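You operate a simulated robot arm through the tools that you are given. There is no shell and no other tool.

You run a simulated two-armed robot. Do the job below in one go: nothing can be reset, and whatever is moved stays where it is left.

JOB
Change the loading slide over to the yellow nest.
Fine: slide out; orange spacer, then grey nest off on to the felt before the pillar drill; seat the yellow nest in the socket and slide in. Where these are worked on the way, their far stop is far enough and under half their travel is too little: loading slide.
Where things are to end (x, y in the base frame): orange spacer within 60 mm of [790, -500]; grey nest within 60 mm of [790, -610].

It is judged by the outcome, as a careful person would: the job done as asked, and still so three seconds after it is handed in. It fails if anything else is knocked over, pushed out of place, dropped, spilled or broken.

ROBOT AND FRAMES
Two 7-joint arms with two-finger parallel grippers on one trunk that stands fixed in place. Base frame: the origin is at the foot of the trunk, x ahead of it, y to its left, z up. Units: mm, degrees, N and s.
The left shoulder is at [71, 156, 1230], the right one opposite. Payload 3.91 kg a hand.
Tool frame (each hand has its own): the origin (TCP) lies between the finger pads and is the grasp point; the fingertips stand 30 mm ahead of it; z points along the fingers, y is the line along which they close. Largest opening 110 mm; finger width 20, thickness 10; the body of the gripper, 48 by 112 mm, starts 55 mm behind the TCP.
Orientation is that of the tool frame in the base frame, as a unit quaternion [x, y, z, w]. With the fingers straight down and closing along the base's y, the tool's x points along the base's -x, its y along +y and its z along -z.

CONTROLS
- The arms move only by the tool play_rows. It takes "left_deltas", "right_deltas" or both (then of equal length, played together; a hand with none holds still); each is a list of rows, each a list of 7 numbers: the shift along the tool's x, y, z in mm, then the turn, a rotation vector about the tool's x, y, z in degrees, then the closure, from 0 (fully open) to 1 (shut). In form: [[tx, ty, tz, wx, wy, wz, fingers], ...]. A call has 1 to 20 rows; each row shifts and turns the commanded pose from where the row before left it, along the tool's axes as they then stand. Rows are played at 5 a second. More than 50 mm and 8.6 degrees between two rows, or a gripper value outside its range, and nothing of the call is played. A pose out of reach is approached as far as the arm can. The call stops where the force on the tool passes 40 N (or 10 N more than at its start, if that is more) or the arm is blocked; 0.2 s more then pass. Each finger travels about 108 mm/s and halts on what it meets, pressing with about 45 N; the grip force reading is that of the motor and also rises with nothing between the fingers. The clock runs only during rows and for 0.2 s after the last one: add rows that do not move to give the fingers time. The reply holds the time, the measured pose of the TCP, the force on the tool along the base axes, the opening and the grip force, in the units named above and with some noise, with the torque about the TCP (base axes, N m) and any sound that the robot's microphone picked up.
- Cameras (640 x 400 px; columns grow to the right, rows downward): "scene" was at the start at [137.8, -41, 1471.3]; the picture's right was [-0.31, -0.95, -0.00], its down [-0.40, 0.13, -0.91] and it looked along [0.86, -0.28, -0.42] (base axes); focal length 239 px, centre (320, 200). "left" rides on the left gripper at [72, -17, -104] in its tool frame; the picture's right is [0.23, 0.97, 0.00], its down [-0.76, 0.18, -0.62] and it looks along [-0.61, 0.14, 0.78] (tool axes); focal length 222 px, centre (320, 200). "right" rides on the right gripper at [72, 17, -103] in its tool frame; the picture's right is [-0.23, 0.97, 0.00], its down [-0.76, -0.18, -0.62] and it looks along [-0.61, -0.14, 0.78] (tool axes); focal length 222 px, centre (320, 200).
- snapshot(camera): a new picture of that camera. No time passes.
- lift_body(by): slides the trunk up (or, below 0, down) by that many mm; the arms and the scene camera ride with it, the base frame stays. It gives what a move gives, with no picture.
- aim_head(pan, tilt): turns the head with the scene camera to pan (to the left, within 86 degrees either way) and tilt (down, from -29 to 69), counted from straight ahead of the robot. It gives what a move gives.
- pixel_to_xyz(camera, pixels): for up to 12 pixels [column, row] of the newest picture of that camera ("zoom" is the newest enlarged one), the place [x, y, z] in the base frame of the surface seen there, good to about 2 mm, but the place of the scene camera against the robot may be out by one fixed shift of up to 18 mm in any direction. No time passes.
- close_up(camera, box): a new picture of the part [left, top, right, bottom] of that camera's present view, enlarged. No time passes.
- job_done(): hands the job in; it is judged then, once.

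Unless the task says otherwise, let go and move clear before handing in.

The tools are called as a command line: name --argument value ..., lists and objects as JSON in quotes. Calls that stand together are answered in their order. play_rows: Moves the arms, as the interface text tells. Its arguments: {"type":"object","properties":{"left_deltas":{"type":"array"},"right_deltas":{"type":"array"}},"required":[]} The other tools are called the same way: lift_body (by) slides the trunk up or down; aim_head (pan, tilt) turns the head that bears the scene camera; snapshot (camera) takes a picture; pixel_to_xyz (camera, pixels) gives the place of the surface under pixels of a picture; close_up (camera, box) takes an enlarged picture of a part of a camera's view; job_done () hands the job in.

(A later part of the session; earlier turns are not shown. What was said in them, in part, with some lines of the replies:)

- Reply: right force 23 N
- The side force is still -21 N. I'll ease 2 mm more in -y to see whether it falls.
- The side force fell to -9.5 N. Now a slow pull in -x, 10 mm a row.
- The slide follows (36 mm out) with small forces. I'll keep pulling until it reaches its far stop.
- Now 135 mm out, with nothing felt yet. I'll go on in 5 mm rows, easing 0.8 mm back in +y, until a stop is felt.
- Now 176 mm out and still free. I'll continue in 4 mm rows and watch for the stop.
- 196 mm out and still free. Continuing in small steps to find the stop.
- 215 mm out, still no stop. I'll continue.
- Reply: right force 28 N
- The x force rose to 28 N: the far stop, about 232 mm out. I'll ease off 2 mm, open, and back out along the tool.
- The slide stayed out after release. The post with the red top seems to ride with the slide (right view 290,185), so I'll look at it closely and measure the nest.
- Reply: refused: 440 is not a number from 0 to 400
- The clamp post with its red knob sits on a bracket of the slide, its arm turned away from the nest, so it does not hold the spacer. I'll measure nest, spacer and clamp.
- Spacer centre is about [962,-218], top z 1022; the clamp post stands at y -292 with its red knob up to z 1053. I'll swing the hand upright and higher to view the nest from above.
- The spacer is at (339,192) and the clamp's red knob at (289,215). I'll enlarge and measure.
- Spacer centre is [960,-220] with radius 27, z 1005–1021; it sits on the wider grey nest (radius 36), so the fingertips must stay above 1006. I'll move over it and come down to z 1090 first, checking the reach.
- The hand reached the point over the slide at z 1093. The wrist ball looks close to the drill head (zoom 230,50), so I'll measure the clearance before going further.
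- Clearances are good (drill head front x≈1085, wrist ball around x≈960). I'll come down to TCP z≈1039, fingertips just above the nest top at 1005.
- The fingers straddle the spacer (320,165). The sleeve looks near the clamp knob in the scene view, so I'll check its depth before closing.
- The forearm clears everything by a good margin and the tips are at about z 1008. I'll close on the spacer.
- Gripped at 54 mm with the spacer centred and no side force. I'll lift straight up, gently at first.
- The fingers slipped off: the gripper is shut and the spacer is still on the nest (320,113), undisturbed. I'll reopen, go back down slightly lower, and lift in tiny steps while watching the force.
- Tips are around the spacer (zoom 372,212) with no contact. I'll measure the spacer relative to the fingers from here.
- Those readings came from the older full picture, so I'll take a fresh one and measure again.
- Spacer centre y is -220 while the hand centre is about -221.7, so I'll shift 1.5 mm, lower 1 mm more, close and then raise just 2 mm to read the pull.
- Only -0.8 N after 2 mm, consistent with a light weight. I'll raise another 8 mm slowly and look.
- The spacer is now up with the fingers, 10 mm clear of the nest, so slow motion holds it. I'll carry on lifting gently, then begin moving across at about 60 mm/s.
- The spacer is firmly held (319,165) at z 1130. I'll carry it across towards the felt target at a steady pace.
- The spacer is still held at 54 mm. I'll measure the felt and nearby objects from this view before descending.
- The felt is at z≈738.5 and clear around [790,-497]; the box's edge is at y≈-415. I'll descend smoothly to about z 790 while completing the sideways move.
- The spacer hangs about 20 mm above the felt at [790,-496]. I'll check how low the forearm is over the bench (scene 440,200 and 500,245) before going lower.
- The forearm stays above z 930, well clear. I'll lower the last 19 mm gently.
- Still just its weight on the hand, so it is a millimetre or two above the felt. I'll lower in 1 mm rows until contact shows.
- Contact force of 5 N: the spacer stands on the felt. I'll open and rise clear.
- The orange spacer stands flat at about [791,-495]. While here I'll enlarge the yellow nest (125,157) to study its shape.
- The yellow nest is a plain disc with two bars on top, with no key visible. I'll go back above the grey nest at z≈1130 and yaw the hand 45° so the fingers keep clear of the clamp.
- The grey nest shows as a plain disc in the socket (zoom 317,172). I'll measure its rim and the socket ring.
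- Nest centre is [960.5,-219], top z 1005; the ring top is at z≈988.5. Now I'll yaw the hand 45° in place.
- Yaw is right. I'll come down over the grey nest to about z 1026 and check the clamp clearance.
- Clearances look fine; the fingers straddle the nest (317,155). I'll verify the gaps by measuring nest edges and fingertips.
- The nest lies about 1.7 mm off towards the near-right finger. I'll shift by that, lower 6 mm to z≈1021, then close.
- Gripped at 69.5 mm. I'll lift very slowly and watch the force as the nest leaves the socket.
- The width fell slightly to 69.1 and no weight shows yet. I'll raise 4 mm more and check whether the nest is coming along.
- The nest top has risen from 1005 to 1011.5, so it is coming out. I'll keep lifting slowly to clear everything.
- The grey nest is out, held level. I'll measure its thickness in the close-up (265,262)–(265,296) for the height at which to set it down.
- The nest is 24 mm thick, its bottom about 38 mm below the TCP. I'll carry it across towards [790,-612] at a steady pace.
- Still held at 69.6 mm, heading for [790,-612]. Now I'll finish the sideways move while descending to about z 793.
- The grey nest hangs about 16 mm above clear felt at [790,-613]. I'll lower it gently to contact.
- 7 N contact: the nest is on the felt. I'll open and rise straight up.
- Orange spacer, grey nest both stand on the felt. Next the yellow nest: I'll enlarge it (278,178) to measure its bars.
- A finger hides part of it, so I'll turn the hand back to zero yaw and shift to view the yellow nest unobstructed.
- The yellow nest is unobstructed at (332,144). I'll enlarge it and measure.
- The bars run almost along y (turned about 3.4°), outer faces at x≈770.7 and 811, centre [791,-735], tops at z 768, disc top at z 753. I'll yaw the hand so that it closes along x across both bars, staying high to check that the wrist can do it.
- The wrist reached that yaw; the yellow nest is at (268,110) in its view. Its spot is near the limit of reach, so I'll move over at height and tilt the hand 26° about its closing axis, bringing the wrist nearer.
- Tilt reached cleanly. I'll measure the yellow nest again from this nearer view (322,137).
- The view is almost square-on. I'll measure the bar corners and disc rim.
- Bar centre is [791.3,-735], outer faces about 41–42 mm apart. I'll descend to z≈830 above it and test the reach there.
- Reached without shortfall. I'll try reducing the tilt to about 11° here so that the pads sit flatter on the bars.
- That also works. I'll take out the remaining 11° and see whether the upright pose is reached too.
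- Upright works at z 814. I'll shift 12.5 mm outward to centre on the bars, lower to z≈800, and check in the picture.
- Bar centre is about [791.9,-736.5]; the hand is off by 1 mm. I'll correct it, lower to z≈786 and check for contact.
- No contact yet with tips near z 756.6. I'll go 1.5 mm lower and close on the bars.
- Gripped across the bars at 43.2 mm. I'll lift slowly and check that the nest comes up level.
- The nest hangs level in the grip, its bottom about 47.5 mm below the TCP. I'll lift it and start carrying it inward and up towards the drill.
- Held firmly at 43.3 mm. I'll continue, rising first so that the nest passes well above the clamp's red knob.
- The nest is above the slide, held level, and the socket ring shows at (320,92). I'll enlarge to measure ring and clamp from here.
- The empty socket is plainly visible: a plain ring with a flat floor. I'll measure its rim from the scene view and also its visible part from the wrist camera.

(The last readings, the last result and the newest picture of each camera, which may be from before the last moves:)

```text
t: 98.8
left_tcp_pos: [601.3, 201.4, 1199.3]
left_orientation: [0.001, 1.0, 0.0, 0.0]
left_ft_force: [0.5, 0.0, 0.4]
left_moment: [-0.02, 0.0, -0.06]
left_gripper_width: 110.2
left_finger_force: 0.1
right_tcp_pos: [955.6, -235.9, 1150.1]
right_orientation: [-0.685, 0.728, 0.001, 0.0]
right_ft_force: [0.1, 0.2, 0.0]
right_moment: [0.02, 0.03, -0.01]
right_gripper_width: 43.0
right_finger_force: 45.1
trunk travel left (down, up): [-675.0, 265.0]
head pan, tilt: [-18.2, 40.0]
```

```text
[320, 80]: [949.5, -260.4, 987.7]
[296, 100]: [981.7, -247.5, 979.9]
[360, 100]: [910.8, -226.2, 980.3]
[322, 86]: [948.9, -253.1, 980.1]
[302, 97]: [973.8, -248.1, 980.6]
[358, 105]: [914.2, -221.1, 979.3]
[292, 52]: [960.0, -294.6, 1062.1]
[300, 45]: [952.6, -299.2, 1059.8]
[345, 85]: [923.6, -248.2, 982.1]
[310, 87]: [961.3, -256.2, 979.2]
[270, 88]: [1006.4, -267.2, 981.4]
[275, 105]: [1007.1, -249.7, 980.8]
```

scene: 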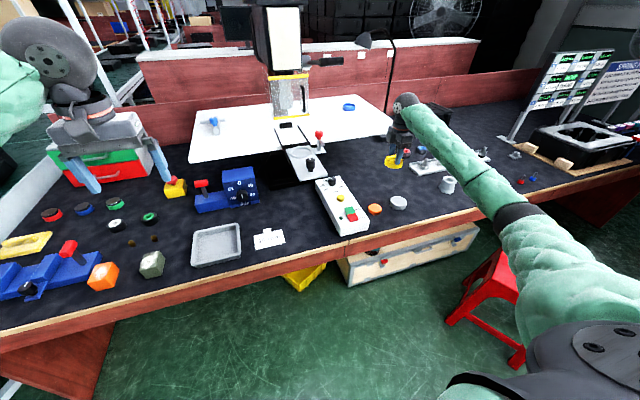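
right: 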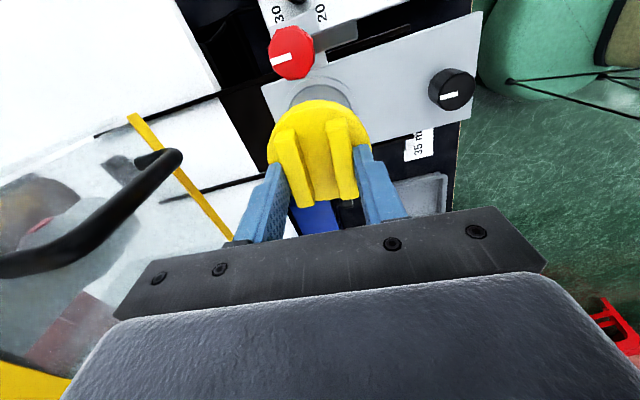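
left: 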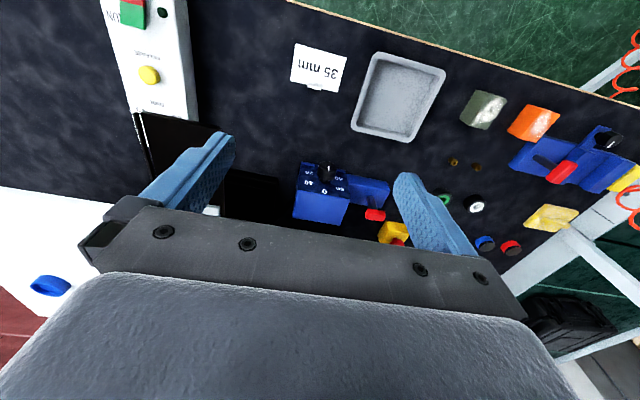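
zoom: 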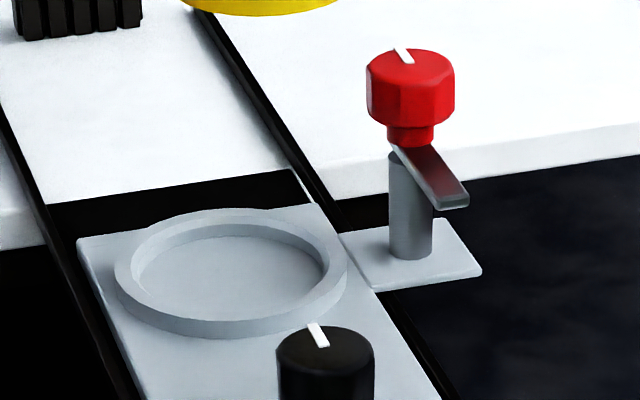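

Socket centre works out at about [960,-219] with inner radius 37; the nest's radius is 34.8, so about 2 mm play. I'll measure the held disc's rim relative to the hand.

close_up --camera "right" --box '[250, 85, 390, 215]'

```text
3.08 times, centred on (320, 150) of right
```

zoom: 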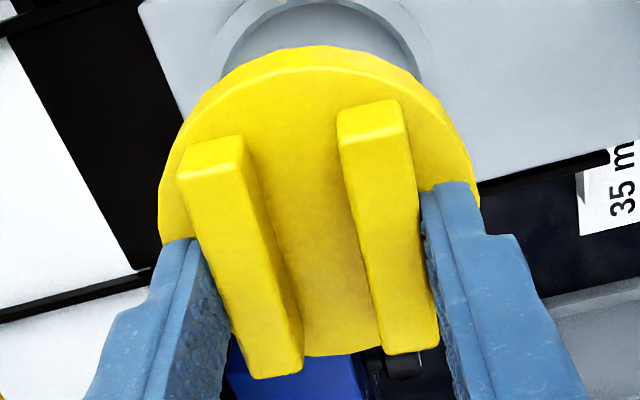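

pixel_to_xyz --camera "zoom" --pixels '[[165, 205], [470, 165], [315, 72], [230, 100], [400, 85], [340, 352], [190, 178], [400, 130], [262, 370], [410, 345], [310, 250], [440, 120]]'

```text
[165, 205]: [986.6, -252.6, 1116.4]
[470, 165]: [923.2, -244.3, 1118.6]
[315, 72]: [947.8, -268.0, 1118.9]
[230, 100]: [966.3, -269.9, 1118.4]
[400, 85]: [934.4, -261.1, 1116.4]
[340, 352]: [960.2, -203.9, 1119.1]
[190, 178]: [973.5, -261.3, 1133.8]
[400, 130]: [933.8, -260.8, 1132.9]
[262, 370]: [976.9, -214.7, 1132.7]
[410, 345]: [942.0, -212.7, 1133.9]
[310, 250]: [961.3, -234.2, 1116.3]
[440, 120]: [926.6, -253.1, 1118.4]
```

The held disc is centred on the TCP within a millimetre. I'll shift to the socket centre [960,-218.7] and come down to about 9 mm above the ring.

play_rows --right_deltas '[[-6, -1.2, 0, 0, 0, 0, 1], [-7, -1.4, 0, 0, 0, 0, 1], [-4.5, -0.8, 4, 0, 0, 0, 1], [0, 0, 10, 0, 0, 0, 1], [0, 0, 18, 0, 0, 0, 1], [0, 0, 20, 0, 0, 0, 1], [0, 0, 20, 0, 0, 0, 1], [0, 0, 18, 0, 0, 0, 1], [0, 0, 10, 0, 0, 0, 1], [0, 0, 4, 0, 0, 0, 1], [0, 0, 1, 0, 0, 0, 1], [0, 0, 0, 0, 0, 0, 1]]'

snapshot --camera "right"

close_up --camera "scene" --box '[275, 115, 345, 160]'

```text
t: 101.4
left_tcp_pos: [600.8, 201.6, 1200.4]
left_orientation: [0.001, 1.0, -0.001, 0.0]
left_ft_force: [0.0, 0.0, -0.2]
left_moment: [-0.01, 0.01, -0.01]
left_gripper_width: 110.0
left_finger_force: 0.0
right_tcp_pos: [960.7, -217.2, 1043.9]
right_orientation: [-0.686, 0.728, 0.0, 0.001]
right_ft_force: [-0.3, -0.1, -1.0]
right_moment: [0.03, 0.01, 0.01]
right_gripper_width: 43.0
right_finger_force: 45.4
trunk travel left (down, up): [-675.0, 265.0]
head pan, tilt: [-18.2, 40.0]
```

```text
taken
```

right: 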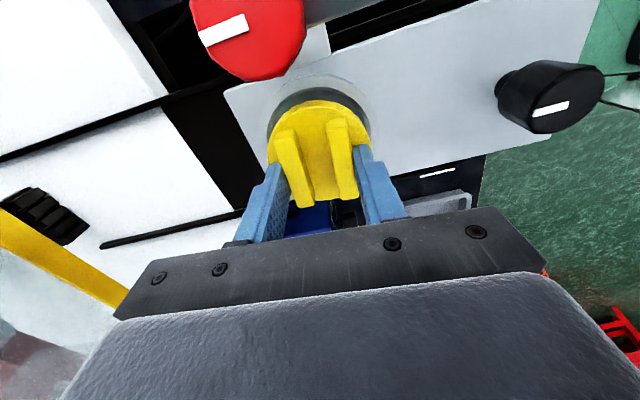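

```text
8.89 times, centred on (310, 138) of scene
```

zoom: 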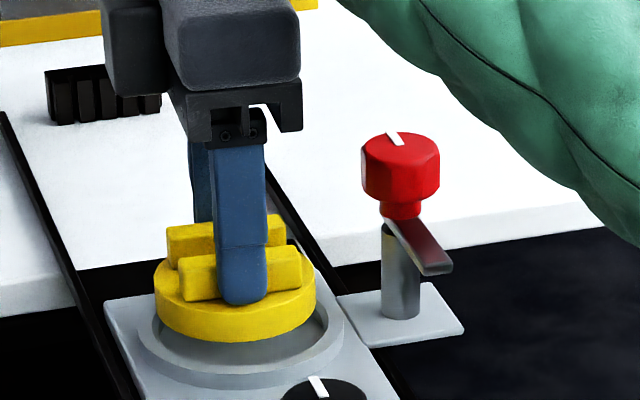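

The nest hovers about 8 mm above the ring. I'll zoom in further to check the centring of disc against ring.

close_up --camera "scene" --box '[284, 136, 320, 160]'

close_up --camera "right" --box '[240, 60, 400, 160]'

```text
16.00 times, centred on (302, 148) of scene
```

zoom: 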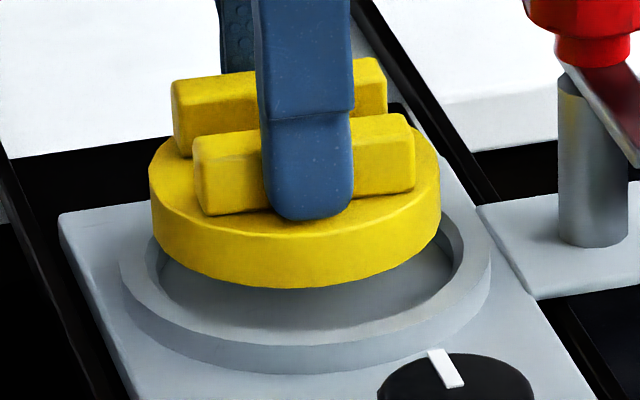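

```text
4.00 times, centred on (320, 110) of right
```

zoom: 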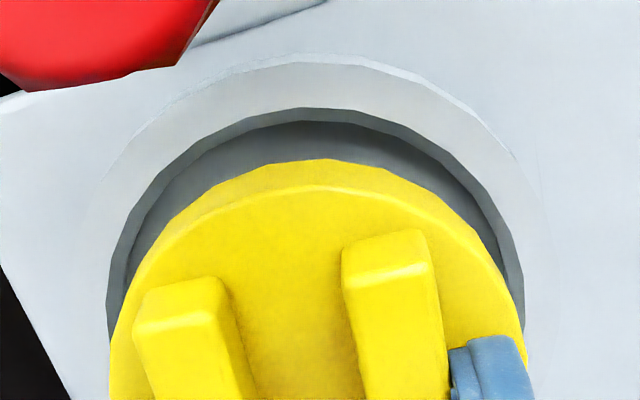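

By the scene zoom the disc sits about 2 mm too far to image left of the ring centre. I'll measure both in the wrist view for a second opinion.

pixel_to_xyz --camera "zoom" --pixels '[[112, 260], [160, 175], [230, 125], [320, 105], [400, 122], [470, 180], [515, 260], [320, 195], [200, 235], [440, 215], [130, 320], [515, 310]]'

```text
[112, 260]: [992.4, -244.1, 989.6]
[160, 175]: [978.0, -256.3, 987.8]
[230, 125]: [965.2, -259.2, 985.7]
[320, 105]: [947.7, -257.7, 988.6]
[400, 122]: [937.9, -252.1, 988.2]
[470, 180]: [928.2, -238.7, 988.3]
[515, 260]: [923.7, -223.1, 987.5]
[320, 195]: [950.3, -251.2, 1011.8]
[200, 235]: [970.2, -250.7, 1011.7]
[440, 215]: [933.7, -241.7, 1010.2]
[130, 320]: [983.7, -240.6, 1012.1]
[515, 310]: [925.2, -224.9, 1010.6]
```

The wrist view puts the ring centre near [961.5,-221.3] and the disc at [959.2,-217.5]; both views agree on the direction. I'll shift by (+2,-3.2) mm and look again.

play_rows --right_deltas '[[1.5, -1, 0, 0, 0, 0, 1], [1.6, -1.2, 0, 0, 0, 0, 1], [0, 0, 3, 0, 0, 0, 1], [0, 0, 0, 0, 0, 0, 1]]'

close_up --camera "scene" --box '[284, 136, 320, 160]'

close_up --camera "right" --box '[240, 60, 400, 160]'

pixel_to_xyz --camera "zoom" --pixels '[[115, 260], [165, 178], [230, 130], [320, 112], [400, 128], [470, 185], [515, 260], [320, 198], [200, 240], [440, 220], [130, 325], [515, 315]]'

```text
t: 102.4
left_tcp_pos: [600.5, 201.6, 1199.2]
left_orientation: [0.0, 1.0, 0.0, 0.0]
left_ft_force: [0.0, -0.2, -1.3]
left_moment: [-0.01, 0.0, -0.01]
left_gripper_width: 110.0
left_finger_force: 0.0
right_tcp_pos: [962.5, -220.6, 1042.2]
right_orientation: [-0.686, 0.728, -0.001, -0.001]
right_ft_force: [-1.4, -0.3, -1.9]
right_moment: [0.03, 0.0, -0.01]
right_gripper_width: 42.9
right_finger_force: 44.6
trunk travel left (down, up): [-675.0, 265.0]
head pan, tilt: [-18.2, 40.0]
```

```text
16.00 times, centred on (302, 148) of scene
```

zoom: 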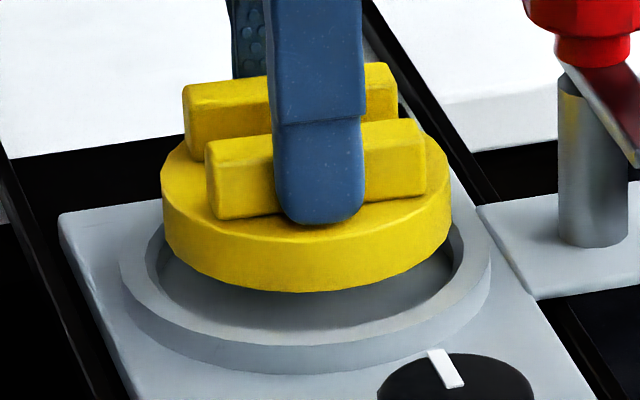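

```text
4.00 times, centred on (320, 110) of right
```

zoom: 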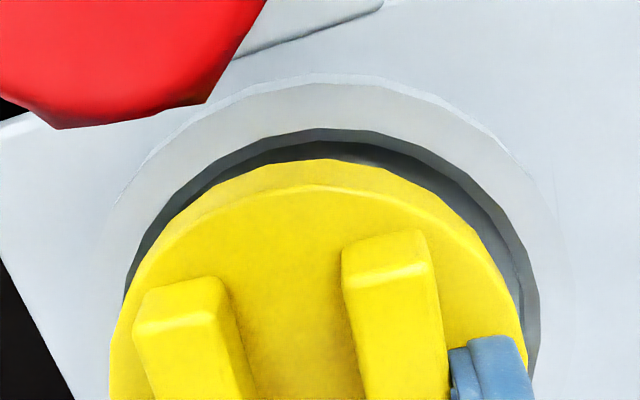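

```text
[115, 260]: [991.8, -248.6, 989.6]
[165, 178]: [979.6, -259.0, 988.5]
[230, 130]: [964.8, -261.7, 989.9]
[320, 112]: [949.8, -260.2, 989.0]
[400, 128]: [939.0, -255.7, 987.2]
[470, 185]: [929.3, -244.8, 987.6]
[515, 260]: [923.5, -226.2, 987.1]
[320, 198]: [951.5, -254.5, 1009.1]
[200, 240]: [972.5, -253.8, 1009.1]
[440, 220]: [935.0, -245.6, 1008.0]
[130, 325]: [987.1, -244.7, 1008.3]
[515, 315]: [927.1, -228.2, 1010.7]
```

The scene view now shows the disc centred left–right (centre column 306 against 305). I'll re-measure the ring's inner edge at better chosen pixels in the wrist view.

pixel_to_xyz --camera "zoom" --pixels '[[124, 285], [150, 225], [190, 182], [240, 148], [318, 126], [390, 138], [455, 175], [505, 230], [535, 285], [540, 330], [150, 270], [522, 320]]'

```text
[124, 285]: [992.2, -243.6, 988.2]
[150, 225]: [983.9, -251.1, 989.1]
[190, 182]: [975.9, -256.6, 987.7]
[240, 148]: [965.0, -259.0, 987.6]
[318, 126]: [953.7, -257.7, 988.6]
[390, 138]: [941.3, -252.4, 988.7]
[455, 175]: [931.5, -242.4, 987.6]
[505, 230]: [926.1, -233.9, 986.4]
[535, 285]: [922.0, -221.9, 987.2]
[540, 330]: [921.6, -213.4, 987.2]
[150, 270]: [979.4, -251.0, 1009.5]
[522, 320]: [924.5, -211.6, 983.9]
```

Fits give the ring centre [961.3,-219.7] and the disc [961.3,-221.1], with over 3 mm of play all round. I'll correct 0.9 mm and lower slowly into the ring, watching the force.

play_rows --right_deltas '[[-0.9, 0, 0, 0, 0, 0, 1], [0, 0, 2, 0, 0, 0, 1], [0, 0, 2, 0, 0, 0, 1], [0, 0, 2, 0, 0, 0, 1], [0, 0, 2, 0, 0, 0, 1], [0, 0, 0, 0, 0, 0, 1]]'

close_up --camera "scene" --box '[284, 136, 320, 160]'

```text
t: 103.8
left_tcp_pos: [601.3, 201.3, 1200.4]
left_orientation: [-0.001, 1.0, 0.0, -0.001]
left_ft_force: [0.0, -0.2, -1.0]
left_moment: [0.01, -0.03, 0.01]
left_gripper_width: 110.1
left_finger_force: 0.0
right_tcp_pos: [961.3, -220.4, 1032.6]
right_orientation: [-0.686, 0.728, 0.001, 0.0]
right_ft_force: [0.6, 0.4, -1.6]
right_moment: [-0.03, -0.02, -0.01]
right_gripper_width: 43.0
right_finger_force: 45.0
trunk travel left (down, up): [-675.0, 265.0]
head pan, tilt: [-18.2, 40.0]
```

```text
16.00 times, centred on (302, 148) of scene
```

zoom: 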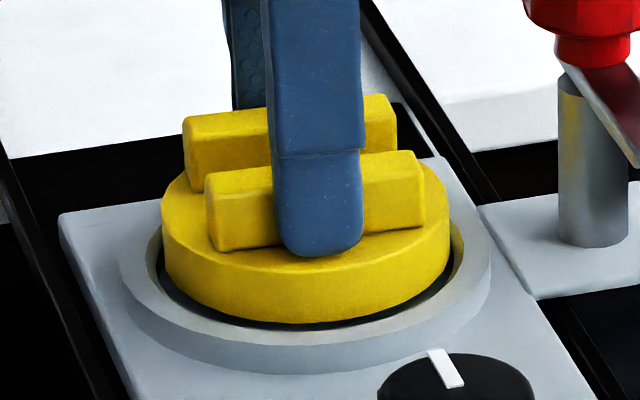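

The disc has dropped into the ring without touching. I'll lower the last few millimetres in 1 mm rows until it lands on the floor.

play_rows --right_deltas '[[0, 0, 1, 0, 0, 0, 1], [0, 0, 1, 0, 0, 0, 1], [0, 0, 1, 0, 0, 0, 1], [0, 0, 0, 0, 0, 0, 1]]'

```text
t: 104.8
left_tcp_pos: [601.4, 201.5, 1200.8]
left_orientation: [0.0, 1.0, 0.0, 0.0]
left_ft_force: [0.5, 0.2, -1.1]
left_moment: [0.02, 0.01, 0.01]
left_gripper_width: 110.0
left_finger_force: 0.1
right_tcp_pos: [962.6, -219.5, 1032.7]
right_orientation: [-0.686, 0.728, 0.0, 0.0]
right_ft_force: [-1.7, 0.7, -1.7]
right_moment: [0.03, 0.09, 0.02]
right_gripper_width: 43.1
right_finger_force: 44.6
trunk travel left (down, up): [-675.0, 265.0]
head pan, tilt: [-18.2, 40.0]
```

Still only the nest's weight on the hand. I'll continue down in 1 mm rows.

play_rows --right_deltas '[[0, 0, 1, 0, 0, 0, 1], [0, 0, 1, 0, 0, 0, 1], [0, 0, 0, 0, 0, 0, 1]]'

close_up --camera "scene" --box '[284, 136, 320, 160]'

```text
t: 105.6
left_tcp_pos: [601.2, 201.1, 1200.2]
left_orientation: [0.001, 1.0, 0.001, 0.001]
left_ft_force: [0.0, 0.3, -1.0]
left_moment: [0.0, 0.0, 0.01]
left_gripper_width: 110.0
left_finger_force: 0.0
right_tcp_pos: [961.8, -220.7, 1029.5]
right_orientation: [-0.686, 0.728, 0.001, 0.0]
right_ft_force: [-0.9, 1.1, 0.5]
right_moment: [0.03, 0.09, -0.03]
right_gripper_width: 42.7
right_finger_force: 44.8
trunk travel left (down, up): [-675.0, 265.0]
head pan, tilt: [-18.2, 40.0]
```

```text
16.00 times, centred on (302, 148) of scene
```

zoom: 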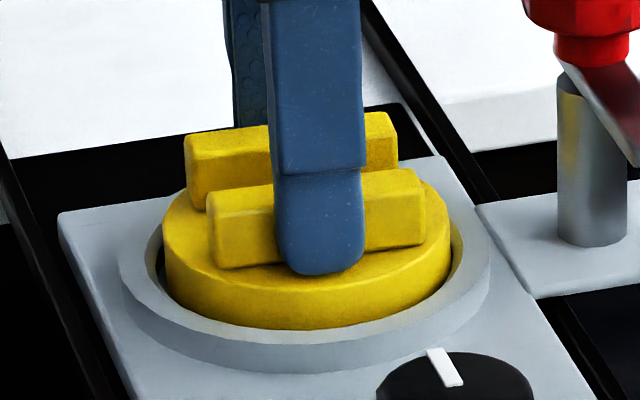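

Just about landing. One or two more millimetres until a contact force shows.

play_rows --right_deltas '[[0, 0, 1, 0, 0, 0, 1], [0, 0, 0, 0, 0, 0, 1]]'

```text
t: 106.2
left_tcp_pos: [600.1, 201.9, 1201.0]
left_orientation: [-0.001, 1.0, -0.001, 0.0]
left_ft_force: [0.0, -0.4, -0.6]
left_moment: [-0.02, 0.0, 0.0]
left_gripper_width: 110.0
left_finger_force: 0.0
right_tcp_pos: [960.9, -220.1, 1028.1]
right_orientation: [-0.686, 0.728, 0.0, 0.0]
right_ft_force: [0.1, 1.1, -0.9]
right_moment: [-0.01, -0.02, 0.01]
right_gripper_width: 43.2
right_finger_force: 45.1
trunk travel left (down, up): [-675.0, 265.0]
head pan, tilt: [-18.2, 40.0]
```

play_rows --right_deltas '[[0, 0, 1, 0, 0, 0, 1], [0, 0, 0, 0, 0, 0, 1]]'

close_up --camera "scene" --box '[284, 136, 320, 160]'

```text
t: 106.8
left_tcp_pos: [600.2, 201.5, 1200.5]
left_orientation: [0.0, 1.0, 0.0, 0.001]
left_ft_force: [0.1, 0.5, -0.5]
left_moment: [0.01, 0.0, -0.01]
left_gripper_width: 109.8
left_finger_force: 0.0
right_tcp_pos: [961.2, -219.7, 1027.3]
right_orientation: [-0.686, 0.728, 0.0, 0.001]
right_ft_force: [0.9, -0.7, -0.1]
right_moment: [-0.04, -0.07, -0.01]
right_gripper_width: 43.1
right_finger_force: 44.8
trunk travel left (down, up): [-675.0, 265.0]
head pan, tilt: [-18.2, 40.0]
```

```text
16.00 times, centred on (302, 148) of scene
```

zoom: 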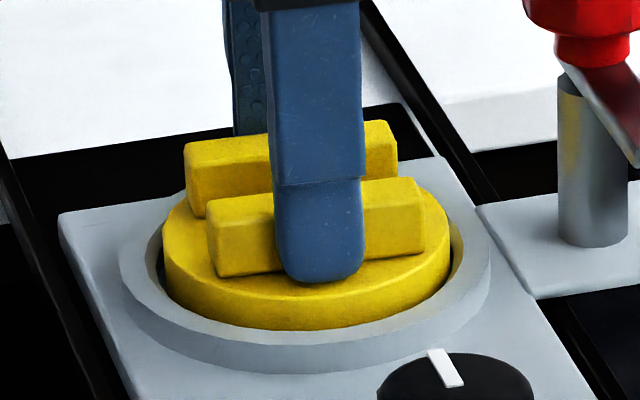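

No landing force yet, so a little further in 0.7 mm rows.

play_rows --right_deltas '[[0, 0, 0.7, 0, 0, 0, 1], [0, 0, 0, 0, 0, 0, 1]]'

```text
t: 107.4
left_tcp_pos: [600.9, 201.9, 1200.4]
left_orientation: [0.0, 1.0, 0.0, -0.001]
left_ft_force: [0.4, -0.3, 0.4]
left_moment: [-0.01, -0.02, 0.0]
left_gripper_width: 109.9
left_finger_force: 0.1
right_tcp_pos: [961.6, -219.2, 1026.4]
right_orientation: [-0.686, 0.728, 0.0, 0.0]
right_ft_force: [0.8, -0.8, 7.2]
right_moment: [-0.11, 0.01, -0.05]
right_gripper_width: 43.1
right_finger_force: 44.7
trunk travel left (down, up): [-675.0, 265.0]
head pan, tilt: [-18.2, 40.0]
```

7 N: the nest has landed on the socket floor. I'll open the fingers and rise straight up.

play_rows --right_deltas '[[0, 0, -0.5, 0, 0, 0, 1], [0, 0, 0, 0, 0, 0, 0.55], [0, 0, 0, 0, 0, 0, 0.45], [0, 0, 0, 0, 0, 0, 0.45], [0, 0, -8, 0, 0, 0, 0.45], [0, 0, -20, 0, 0, 0, 0.45], [0, 0, -40, 0, 0, 0, 0.45], [0, 0, -40, 0, 0, 0, 0.45], [0, 0, 0, 0, 0, 0, 0.45]]'

snapshot --camera "right"

close_up --camera "scene" --box '[275, 120, 335, 160]'

```text
t: 109.4
left_tcp_pos: [601.4, 201.3, 1199.5]
left_orientation: [0.0, 1.0, 0.0, -0.001]
left_ft_force: [-0.5, 0.3, 0.0]
left_moment: [-0.02, 0.02, -0.01]
left_gripper_width: 109.9
left_finger_force: 0.0
right_tcp_pos: [964.4, -220.0, 1133.5]
right_orientation: [-0.686, 0.728, 0.0, 0.0]
right_ft_force: [-0.3, 0.1, 0.5]
right_moment: [-0.02, 0.02, 0.0]
right_gripper_width: 60.5
right_finger_force: 0.1
trunk travel left (down, up): [-675.0, 265.0]
head pan, tilt: [-18.2, 40.0]
```

```text
taken
```

right: 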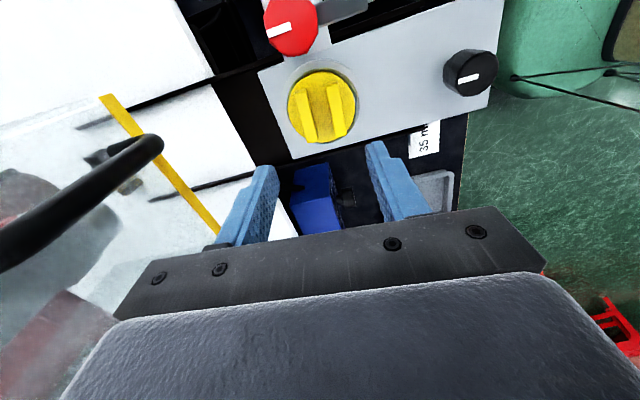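

```text
10.00 times, centred on (305, 140) of scene
```

zoom: 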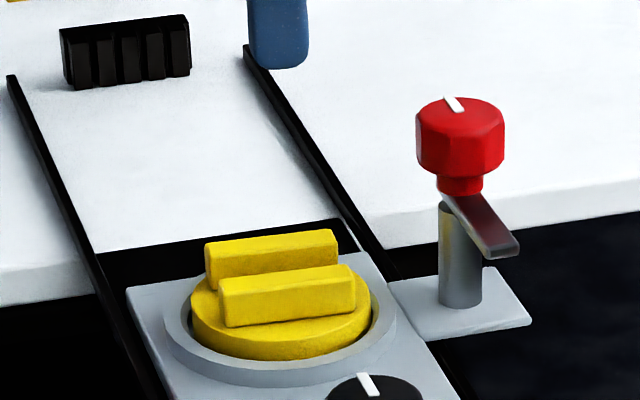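

The yellow nest sits flat inside the ring (zoom 281,310). I'll check its height and centring with the wrist camera.

close_up --camera "right" --box '[270, 50, 370, 160]'

pixel_to_xyz --camera "right" --pixels '[[322, 75], [291, 110], [352, 105], [322, 105], [303, 97], [333, 90], [310, 138], [341, 132], [318, 135], [322, 64], [362, 95], [285, 95]]'

```text
3.64 times, centred on (320, 105) of right
```

zoom: 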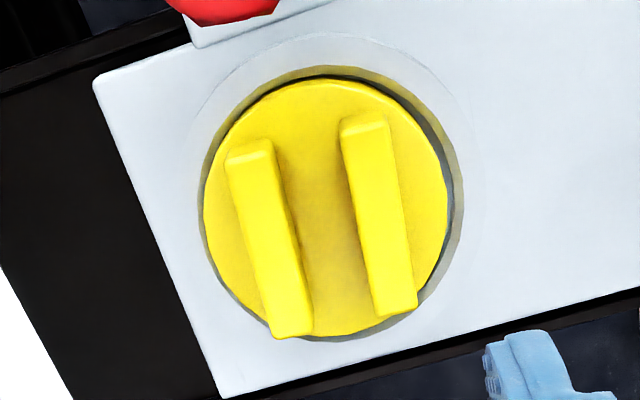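

```text
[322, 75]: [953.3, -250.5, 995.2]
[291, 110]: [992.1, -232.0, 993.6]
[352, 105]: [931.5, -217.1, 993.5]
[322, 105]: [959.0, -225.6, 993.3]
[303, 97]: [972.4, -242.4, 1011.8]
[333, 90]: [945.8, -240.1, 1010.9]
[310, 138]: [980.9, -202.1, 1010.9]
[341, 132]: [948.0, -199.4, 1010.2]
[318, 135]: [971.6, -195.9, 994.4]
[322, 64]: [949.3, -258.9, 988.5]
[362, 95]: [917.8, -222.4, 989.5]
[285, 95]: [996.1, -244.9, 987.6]
```

The nest lies level (disc top z 993.5–995) inside the ring. Now I'll back the hand off towards the robot and turn it to zero yaw, to take the slide knob again.

play_rows --right_deltas '[[0, 0, -15, 0, 0, 0, 0.4], [2.4, 40, -10, 0, 0, 0, 0.4], [2.4, 40, 0, 0, 0, 0, 0.4], [2.4, 40, 0, 0, 0, 0, 0.4], [2.4, 40, 0, 0, 0, 0, 0.4], [2.4, 40, 0, 0, 0, 0, 0.4], [0, 0, 0, 0, 0, 7.9, 0.4], [0, 0, 0, 0, 0, 7.9, 0.4], [0, 0, 0, 0, 0, 7.9, 0.4], [0, 0, 0, 0, 0, 7.9, 0.4], [0, 0, 0, 0, 0, 7.9, 0.4], [0, 0, 0, 0, 0, 7.9, 0.4], [0, 0, 0, 0, 0, 7.9, 0.4], [0, 0, 0, 0, 0, 7.9, 0.4], [0, 0, 0, 0, 0, 7.9, 0.4], [0, 0, 0, 0, 0, 7.9, 0.4], [0, 0, 0, 0, 0, 7.6, 0.4], [0, 0, 0, 0, 0, 0, 0.4]]'

snapshot --camera "right"

snapshot --camera "scene"

```text
t: 113.2
left_tcp_pos: [600.4, 202.7, 1199.4]
left_orientation: [0.0, 1.0, 0.0, 0.0]
left_ft_force: [-0.4, -0.4, -0.5]
left_moment: [-0.03, -0.02, 0.03]
left_gripper_width: 109.9
left_finger_force: 0.0
right_tcp_pos: [762.2, -220.7, 1159.9]
right_orientation: [0.0, 1.0, -0.001, 0.0]
right_ft_force: [0.5, 0.4, -0.5]
right_moment: [0.01, 0.01, 0.0]
right_gripper_width: 66.0
right_finger_force: 0.1
trunk travel left (down, up): [-675.0, 265.0]
head pan, tilt: [-18.2, 40.0]
```

```text
taken
```

right: 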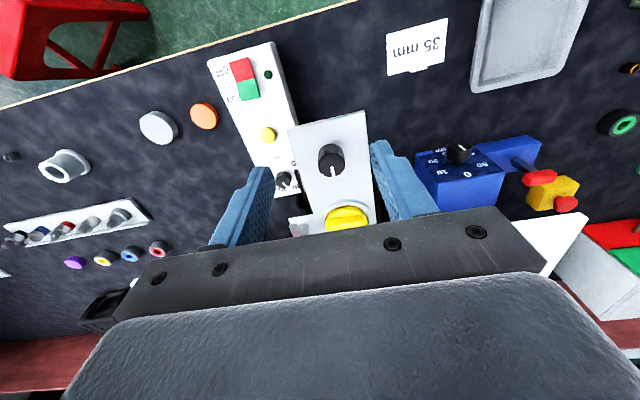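

```text
taken
```

scene: 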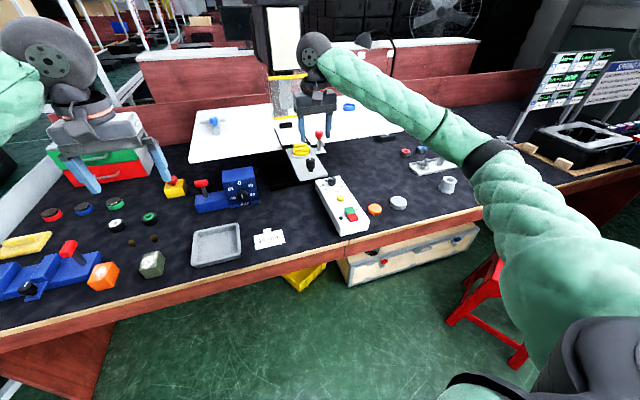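

Hand is at zero yaw; the knob shows at (331,160) and the slide front at (328,122). I'll measure the knob and slide edges from here.

close_up --camera "right" --box '[280, 100, 390, 230]'

pixel_to_xyz --camera "right" --pixels '[[331, 150], [331, 165], [320, 165], [343, 162], [333, 178], [290, 132], [364, 114], [328, 122], [345, 218], [305, 195]]'

```text
3.08 times, centred on (335, 165) of right
```

zoom: 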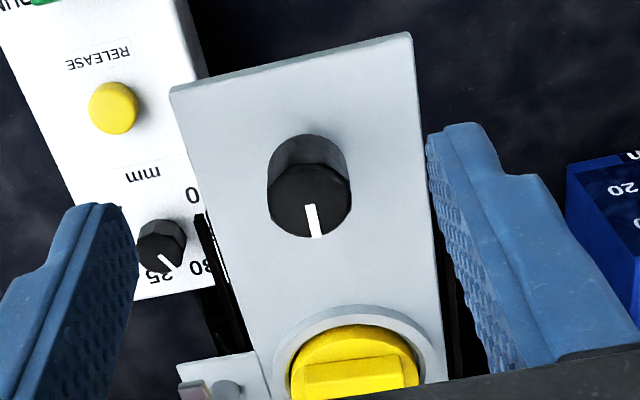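

```text
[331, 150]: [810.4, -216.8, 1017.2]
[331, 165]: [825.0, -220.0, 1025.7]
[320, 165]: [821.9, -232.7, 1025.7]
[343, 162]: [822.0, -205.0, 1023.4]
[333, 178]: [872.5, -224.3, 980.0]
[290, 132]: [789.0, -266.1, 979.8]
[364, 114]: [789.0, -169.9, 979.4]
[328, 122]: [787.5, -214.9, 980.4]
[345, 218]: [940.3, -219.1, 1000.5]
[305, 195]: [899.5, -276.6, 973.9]
```

The slide front is now at x 788 (220 mm out) and the knob axis at about [824.5,-219]. I'll tilt 45° and move to the pre-grasp point in front of the knob.

play_rows --right_deltas '[[0, 0, 0, 0, -7.5, 0, 0.4], [0, 0, 0, 0, -7.5, 0, 0.4], [0, 0, 0, 0, -7.5, 0, 0.4], [0, 0, 0, 0, -7.5, 0, 0.4], [0, 0, 0, 0, -7.5, 0, 0.4], [0, 0, 0, 0, -7.5, 0, 0.4], [29.4, 0.6, 31.1, 0, 0, 0, 0.4], [29.4, 0.6, 31.1, 0, 0, 0, 0.4], [0, 0, 0, 0, 0, 0, 0.4]]'

snapshot --camera "right"

pixel_to_xyz --camera "right" --pixels '[[318, 103], [304, 128], [321, 128], [338, 128], [325, 150], [321, 115]]'

```text
t: 115.2
left_tcp_pos: [600.9, 201.2, 1198.9]
left_orientation: [0.0, 1.0, 0.0, 0.0]
left_ft_force: [-0.5, -0.5, 0.8]
left_moment: [-0.01, -0.01, 0.0]
left_gripper_width: 109.9
left_finger_force: 0.0
right_tcp_pos: [761.8, -220.9, 1072.7]
right_orientation: [0.0, 0.924, 0.0, 0.382]
right_ft_force: [-0.6, -0.3, -0.2]
right_moment: [0.02, 0.02, 0.01]
right_gripper_width: 66.2
right_finger_force: 0.1
trunk travel left (down, up): [-675.0, 265.0]
head pan, tilt: [-18.2, 40.0]
```

```text
taken
```

right: 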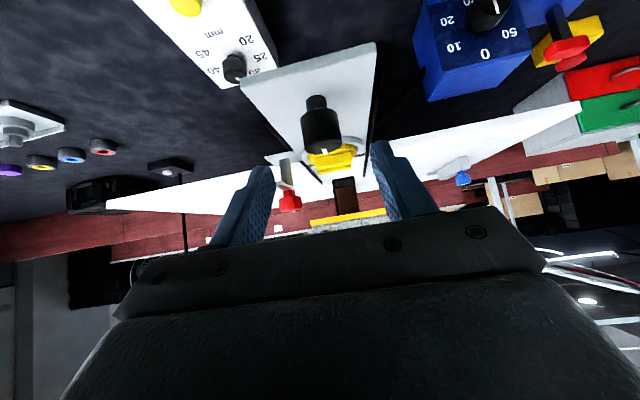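

```text
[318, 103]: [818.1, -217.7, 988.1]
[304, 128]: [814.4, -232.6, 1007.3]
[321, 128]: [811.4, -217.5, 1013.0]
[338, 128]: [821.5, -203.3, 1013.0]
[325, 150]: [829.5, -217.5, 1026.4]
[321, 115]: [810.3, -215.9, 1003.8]
```

Knob is where expected. I'll advance around it and close.

play_rows --right_deltas '[[-1.3, 0, 30, 0, 0, 0, 0.4], [-1.3, 0, 30, 0, 0, 0, 0.4], [-1.3, 0, 26.5, 0, 0, 0, 0.4], [0, 0, 0, 0, 0, 0, 0.4], [0, 0, 0, 0, 0, 0, 0.6], [0, 0, 0, 0, 0, 0, 0.8], [0, 0, 0, 0, 0, 0, 1], [0, 0, 0, 0, 0, 0, 1]]'

snapshot --camera "right"

```text
t: 117.0
left_tcp_pos: [601.3, 200.9, 1199.7]
left_orientation: [0.0, 1.0, 0.0, -0.001]
left_ft_force: [0.1, -0.8, 0.3]
left_moment: [0.03, -0.01, -0.02]
left_gripper_width: 110.1
left_finger_force: 0.1
right_tcp_pos: [827.6, -221.2, 1013.5]
right_orientation: [0.0, 0.924, 0.0, 0.383]
right_ft_force: [-1.2, -7.9, 2.1]
right_moment: [-0.5, 0.15, -0.13]
right_gripper_width: 33.7
right_finger_force: 45.0
trunk travel left (down, up): [-675.0, 265.0]
head pan, tilt: [-18.2, 40.0]
```

```text
taken
```

right: 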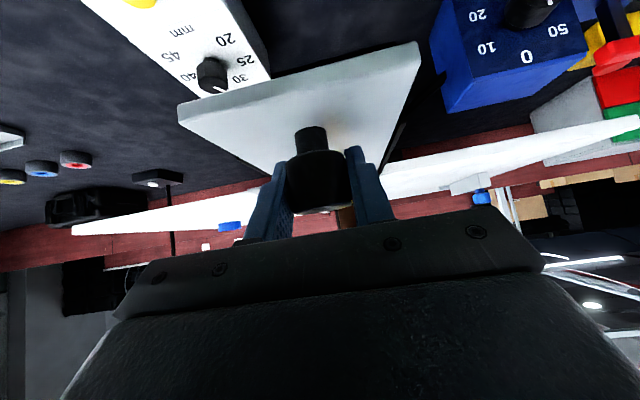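

Knob gripped with little side force. I'll push the slide in smoothly, about 136 mm first.

play_rows --right_deltas '[[-1.4, -0.5, 1.4, 0, 0, 0, 1], [-2.8, 0, 2.8, 0, 0, 0, 1], [-4.2, 0, 4.2, 0, 0, 0, 1], [-5.65, 0, 5.65, 0, 0, 0, 1], [-5.65, 0, 5.65, 0, 0, 0, 1], [-5.65, 0, 5.65, 0, 0, 0, 1], [-5.65, 0, 5.65, 0, 0, 0, 1], [-5.65, 0, 5.65, 0, 0, 0, 1], [-5.65, 0, 5.65, 0, 0, 0, 1], [-5.65, 0, 5.65, 0, 0, 0, 1], [-5.65, 0, 5.65, 0, 0, 0, 1], [-5.65, 0, 5.65, 0, 0, 0, 1], [-5.65, 0, 5.65, 0, 0, 0, 1], [-5.65, 0, 5.65, 0, 0, 0, 1], [-5.65, 0, 5.65, 0, 0, 0, 1], [-5.65, 0, 5.65, 0, 0, 0, 1], [-5.65, 0, 5.65, 0, 0, 0, 1], [-4.2, 0, 4.2, 0, 0, 0, 1], [-2.8, 0, 2.8, 0, 0, 0, 1], [-1.4, 0, 1.4, 0, 0, 0, 1]]'

close_up --camera "scene" --box '[230, 60, 390, 170]'

```text
t: 121.2
left_tcp_pos: [602.4, 201.1, 1199.4]
left_orientation: [-0.001, 1.0, -0.001, -0.001]
left_ft_force: [0.5, -0.1, 0.1]
left_moment: [0.02, 0.01, -0.02]
left_gripper_width: 110.1
left_finger_force: 0.1
right_tcp_pos: [965.6, -220.1, 1013.5]
right_orientation: [-0.001, 0.924, 0.001, 0.382]
right_ft_force: [0.1, -2.9, -10.9]
right_moment: [-0.51, 0.75, -0.34]
right_gripper_width: 33.5
right_finger_force: 45.0
trunk travel left (down, up): [-675.0, 265.0]
head pan, tilt: [-18.2, 40.0]
```

```text
3.64 times, centred on (310, 115) of scene
```

zoom: 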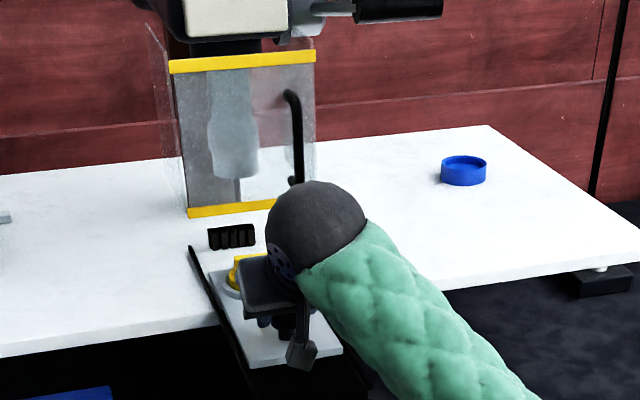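

138 mm in, the nest still seated and forces low. I'll go on to just short of home.

play_rows --right_deltas '[[-1.1, 0, 1.7, 0, 0, 0, 1], [-2.6, 0, 3.0, 0, 0, 0, 1], [-4.2, 0, 4.2, 0, 0, 0, 1], [-5.65, 0, 5.65, 0, 0, 0, 1], [-5.65, 0, 5.65, 0, 0, 0, 1], [-5.65, 0, 5.65, 0, 0, 0, 1], [-5.65, 0, 5.65, 0, 0, 0, 1], [-5.65, 0, 5.65, 0, 0, 0, 1], [-4.2, 0, 4.2, 0, 0, 0, 1], [-2.8, 0, 2.8, 0, 0, 0, 1], [-2.1, 0, 2.1, 0, 0, 0, 1], [-1.4, 0, 1.4, 0, 0, 0, 1], [0, 0, 0, 0, 0, 0, 1]]'

close_up --camera "scene" --box '[230, 60, 390, 170]'

```text
t: 124.0
left_tcp_pos: [601.1, 201.3, 1199.2]
left_orientation: [0.0, 1.0, 0.0, 0.0]
left_ft_force: [-0.6, -0.1, -0.1]
left_moment: [-0.01, -0.03, -0.01]
left_gripper_width: 109.8
left_finger_force: 0.2
right_tcp_pos: [1032.3, -219.9, 1013.2]
right_orientation: [0.001, 0.924, 0.0, 0.382]
right_ft_force: [-0.9, -8.4, -6.3]
right_moment: [-0.5, -0.18, -0.16]
right_gripper_width: 33.6
right_finger_force: 45.1
trunk travel left (down, up): [-675.0, 265.0]
head pan, tilt: [-18.2, 40.0]
```

```text
3.64 times, centred on (310, 115) of scene
```

zoom: 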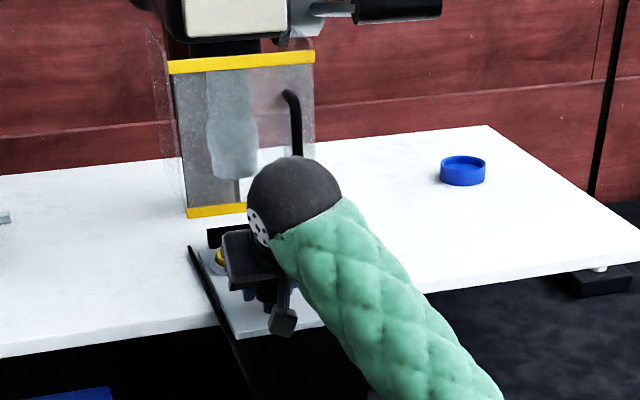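

About 14 mm short of home. I'll push on in 2 mm rows until the end stop is felt.

play_rows --right_deltas '[[-1.4, 0, 1.4, 0, 0, 0, 1], [-1.4, 0, 1.4, 0, 0, 0, 1], [-1.4, 0, 1.4, 0, 0, 0, 1], [-1.4, 0, 1.4, 0, 0, 0, 1], [-1.4, 0, 1.4, 0, 0, 0, 1], [-1.4, 0, 1.4, 0, 0, 0, 1], [0, 0, 0, 0, 0, 0, 1]]'

```text
t: 125.6
left_tcp_pos: [601.5, 200.7, 1200.7]
left_orientation: [0.0, 1.0, 0.0, -0.001]
left_ft_force: [0.0, -0.4, 0.7]
left_moment: [-0.03, 0.01, 0.01]
left_gripper_width: 110.3
left_finger_force: 0.0
right_tcp_pos: [1042.5, -219.8, 1014.9]
right_orientation: [0.0, 0.924, -0.001, 0.383]
right_ft_force: [3.3, -7.0, -3.1]
right_moment: [-0.53, 0.64, -0.01]
right_gripper_width: 33.5
right_finger_force: 44.7
trunk travel left (down, up): [-675.0, 265.0]
head pan, tilt: [-18.2, 40.0]
```

play_rows --right_deltas '[[-1.05, 0, 1.05, 0, 0, 0, 1], [-1.05, 0, 1.05, 0, 0, 0, 1], [-1.05, 0, 1.05, 0, 0, 0, 1], [0, 0, 0, 0, 0, 0, 1]]'

snapshot --camera "right"

```text
t: 126.6
left_tcp_pos: [601.1, 200.8, 1200.8]
left_orientation: [0.0, 1.0, -0.001, 0.0]
left_ft_force: [-0.7, 0.3, 0.2]
left_moment: [-0.02, -0.03, 0.0]
left_gripper_width: 109.9
left_finger_force: 0.1
right_tcp_pos: [1047.1, -220.6, 1014.0]
right_orientation: [0.0, 0.924, 0.001, 0.382]
right_ft_force: [-6.3, -5.8, -8.3]
right_moment: [-0.18, -0.8, -0.07]
right_gripper_width: 33.6
right_finger_force: 44.6
trunk travel left (down, up): [-675.0, 265.0]
head pan, tilt: [-18.2, 40.0]
```

```text
taken
```

right: 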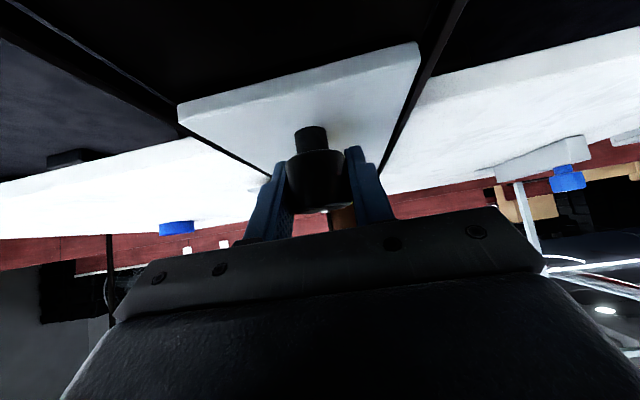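

A slight reaction of -6 N in x appears at 1047. A couple more millimetres will confirm the end stop.

play_rows --right_deltas '[[-0.7, 0, 0.7, 0, 0, 0, 1], [-0.7, 0, 0.7, 0, 0, 0, 1], [-0.7, 0, 0.7, 0, 0, 0, 1], [0, 0, 0, 0, 0, 0, 1]]'

```text
t: 127.6
left_tcp_pos: [600.0, 199.7, 1199.7]
left_orientation: [0.0, 1.0, -0.001, -0.001]
left_ft_force: [-0.5, -0.2, 0.6]
left_moment: [0.04, -0.03, -0.04]
left_gripper_width: 109.5
left_finger_force: 0.1
right_tcp_pos: [1050.0, -220.1, 1015.6]
right_orientation: [0.0, 0.924, -0.001, 0.382]
right_ft_force: [-28.1, -8.3, -12.1]
right_moment: [-0.46, 0.05, -0.02]
right_gripper_width: 33.6
right_finger_force: 44.8
trunk travel left (down, up): [-675.0, 265.0]
head pan, tilt: [-18.2, 40.0]
```

-28 N: the slide is home against its inner stop. I'll ease the push, open, and withdraw along the tool.

play_rows --right_deltas '[[0.6, 0, -0.6, 0, 0, 0, 1], [0.6, 0, -0.6, 0, 0, 0, 1], [0, 0, 0, 0, 0, 0, 0.6], [0, 0, 0, 0, 0, 0, 0.4], [0, 0, 0, 0, 0, 0, 0.4], [0, 0, -30, 0, 0, 0, 0.4], [0, 0, -40, 0, 0, 0, 0.4], [0, 0, -40, 0, 0, 0, 0.4], [0, 0, -40, 0, 0, 0, 0.4], [0, 0, -40, 0, 0, 0, 0.4], [0, 0, 0, 0, 0, 0, 0.4]]'

snapshot --camera "right"

close_up --camera "scene" --box '[230, 60, 390, 170]'

```text
t: 130.0
left_tcp_pos: [602.9, 201.4, 1199.1]
left_orientation: [0.0, 1.0, -0.001, 0.0]
left_ft_force: [0.1, -0.1, 0.8]
left_moment: [0.0, 0.0, -0.03]
left_gripper_width: 110.1
left_finger_force: 0.1
right_tcp_pos: [917.2, -221.4, 1148.2]
right_orientation: [0.0, 0.924, 0.001, 0.382]
right_ft_force: [-0.4, 0.4, -1.0]
right_moment: [0.02, -0.01, 0.02]
right_gripper_width: 66.0
right_finger_force: 0.1
trunk travel left (down, up): [-675.0, 265.0]
head pan, tilt: [-18.2, 40.0]
```

```text
taken
```

right: 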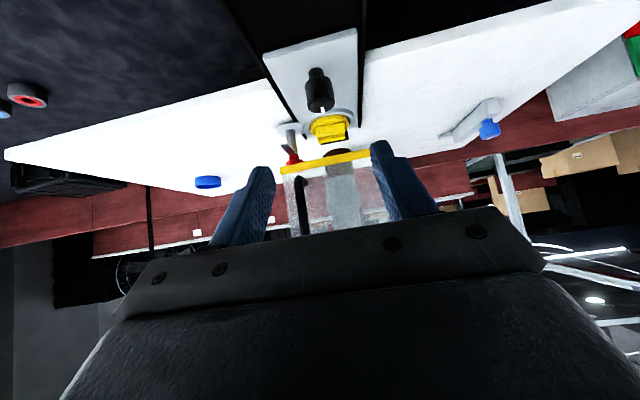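

```text
3.64 times, centred on (310, 115) of scene
```

zoom: 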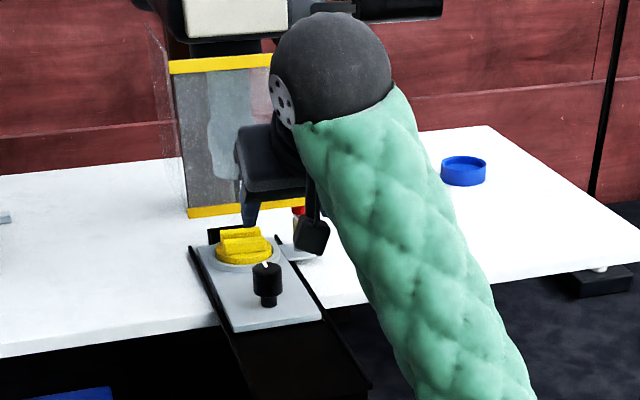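

The slide looks home with the yellow nest in the socket. I'll draw the hand well clear and then check everything.

play_rows --right_deltas '[[0, 0, -40, 0, 7.5, 0, 0.3], [0, 0, -40, 0, 7.5, 0, 0.2], [0, 0, -30, 0, 7.5, 0, 0.1], [0, 0, 0, 0, 7.5, 0, 0], [0, 0, 0, 0, 7.5, 0, 0], [0, 0, 0, 0, 7.5, 0, 0], [35, -30, 0, 0, 0, 0, 0], [35, -30, 0, 0, 0, 0, 0], [35, -30, 0, 0, 0, 0, 0], [20, -40, 0, 0, 0, 0, 0], [20, -40, 0, 0, 0, 0, 0], [20, -40, 0, 0, 0, 0, 0], [0, 0, 0, 0, 0, 0, 0]]'

snapshot --camera "scene"

close_up --camera "scene" --box '[264, 110, 328, 150]'

pixel_to_xyz --camera "zoom" --pixels '[[170, 320], [375, 290], [300, 375], [240, 150], [240, 180], [300, 230], [315, 270], [230, 170], [280, 150], [200, 150], [240, 250], [415, 180]]'

```text
t: 132.8
left_tcp_pos: [602.5, 202.2, 1200.0]
left_orientation: [-0.001, 1.0, -0.001, -0.001]
left_ft_force: [-0.2, -0.6, -0.4]
left_moment: [0.01, 0.01, -0.01]
left_gripper_width: 110.1
left_finger_force: 0.1
right_tcp_pos: [683.7, -428.2, 1238.2]
right_orientation: [0.0, 1.0, 0.0, -0.001]
right_ft_force: [-0.2, 0.1, -0.5]
right_moment: [-0.01, 0.01, 0.04]
right_gripper_width: 110.3
right_finger_force: 0.0
trunk travel left (down, up): [-675.0, 265.0]
head pan, tilt: [-18.2, 40.0]
```

```text
taken
```

scene: 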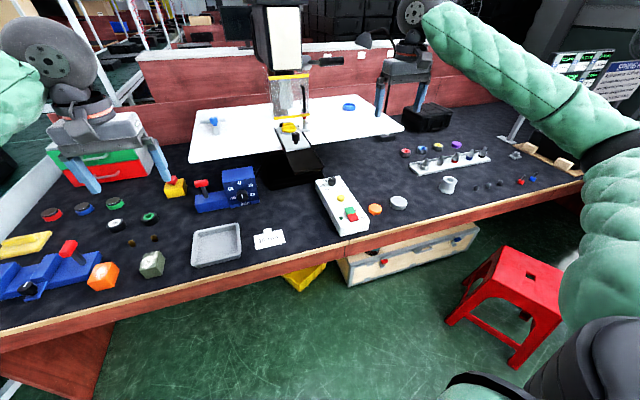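

```text
10.00 times, centred on (296, 130) of scene
```

zoom: 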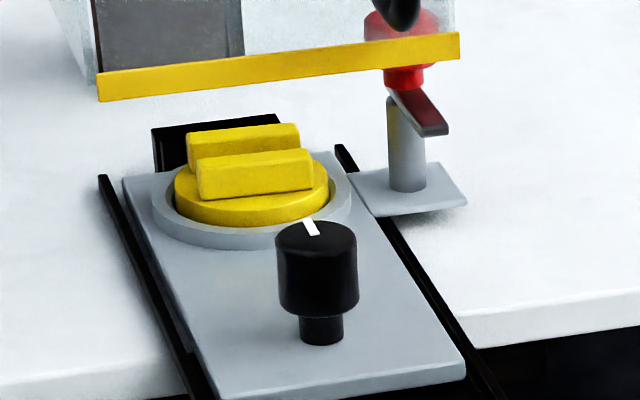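

```text
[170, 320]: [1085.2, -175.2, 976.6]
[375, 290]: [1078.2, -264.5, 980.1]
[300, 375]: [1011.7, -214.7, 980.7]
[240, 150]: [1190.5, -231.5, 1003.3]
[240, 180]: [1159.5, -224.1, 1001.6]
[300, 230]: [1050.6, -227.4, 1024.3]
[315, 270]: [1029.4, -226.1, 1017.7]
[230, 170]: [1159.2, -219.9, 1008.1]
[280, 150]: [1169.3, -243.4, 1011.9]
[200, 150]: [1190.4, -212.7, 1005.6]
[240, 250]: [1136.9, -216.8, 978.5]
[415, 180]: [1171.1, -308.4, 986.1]
```

The slide is back in the same place as in the first picture, with the yellow nest seated in the ring (zoom 252,185). I'll verify the two removed parts and the nest's seating once more.

close_up --camera "scene" --box '[340, 150, 500, 250]'

pixel_to_xyz --camera "scene" --pixels '[[375, 208], [399, 201], [375, 205], [399, 197]]'

close_up --camera "scene" --box '[276, 118, 304, 138]'

snapshot --camera "right"

```text
4.00 times, centred on (420, 200) of scene
```

zoom: 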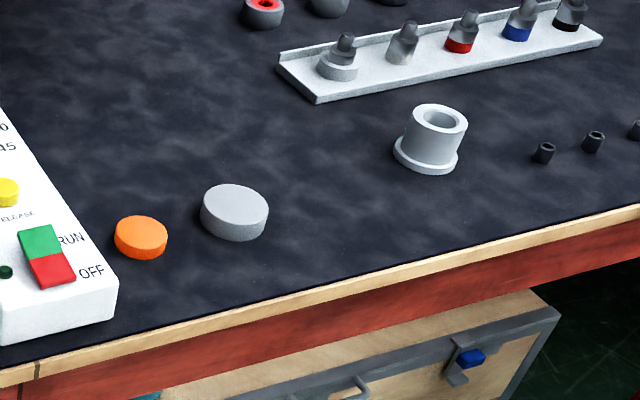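

```text
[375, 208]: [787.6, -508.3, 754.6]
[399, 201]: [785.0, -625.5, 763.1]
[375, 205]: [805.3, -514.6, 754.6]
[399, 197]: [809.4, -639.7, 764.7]
```

```text
16.00 times, centred on (290, 128) of scene
```

zoom: 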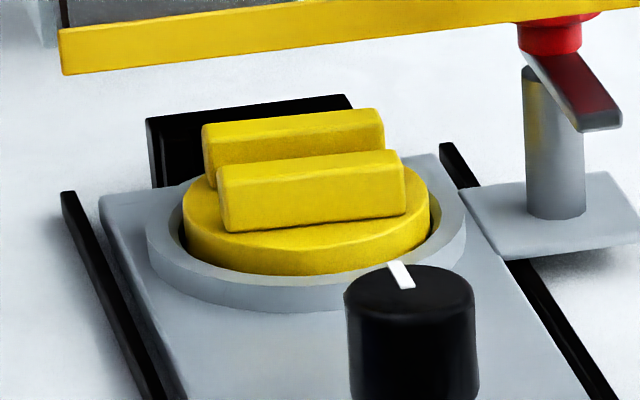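

```text
taken
```

right: 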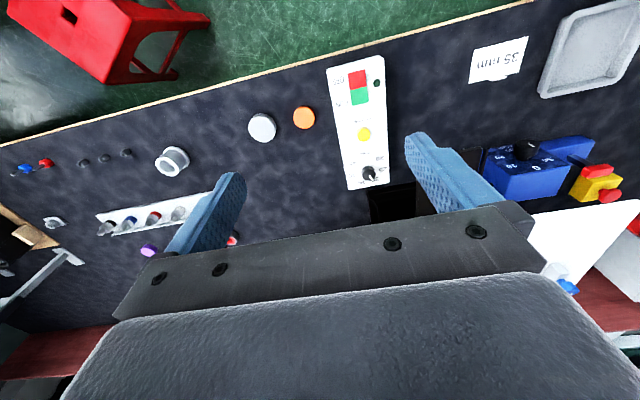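

The orange spacer is at about [790,-496] and the grey nest at about [789,-612], both flat on the felt. The yellow nest sits level in its ring, the slide is fully in, both hands are clear and nothing else has moved. I'm handing the job in.

job_done

```text
The job is handed in.
```

The loading slide now carries the yellow nest, and the job is handed in. I checked the positions with the cameras just before handing in.

| Item | Where it ended up | Target |
|---|---|---|
| Orange spacer | On the felt at about [790, -496] | within 60 mm of [790, -500] |
| Grey nest | On the felt at about [789, -612] | within 60 mm of [790, -610] |
| Yellow nest | Flat inside the socket ring on the slide | seated in the socket |
| Loading slide | Pulled out about 220 mm to its far stop, then pushed fully in against the inner stop | slide in |

On the first try my fingers slipped off the orange spacer. It stayed where it was on the nest, and the second, slower lift held.

In the final pictures nothing else looked knocked over or moved. Both hands are open and clear of the work.
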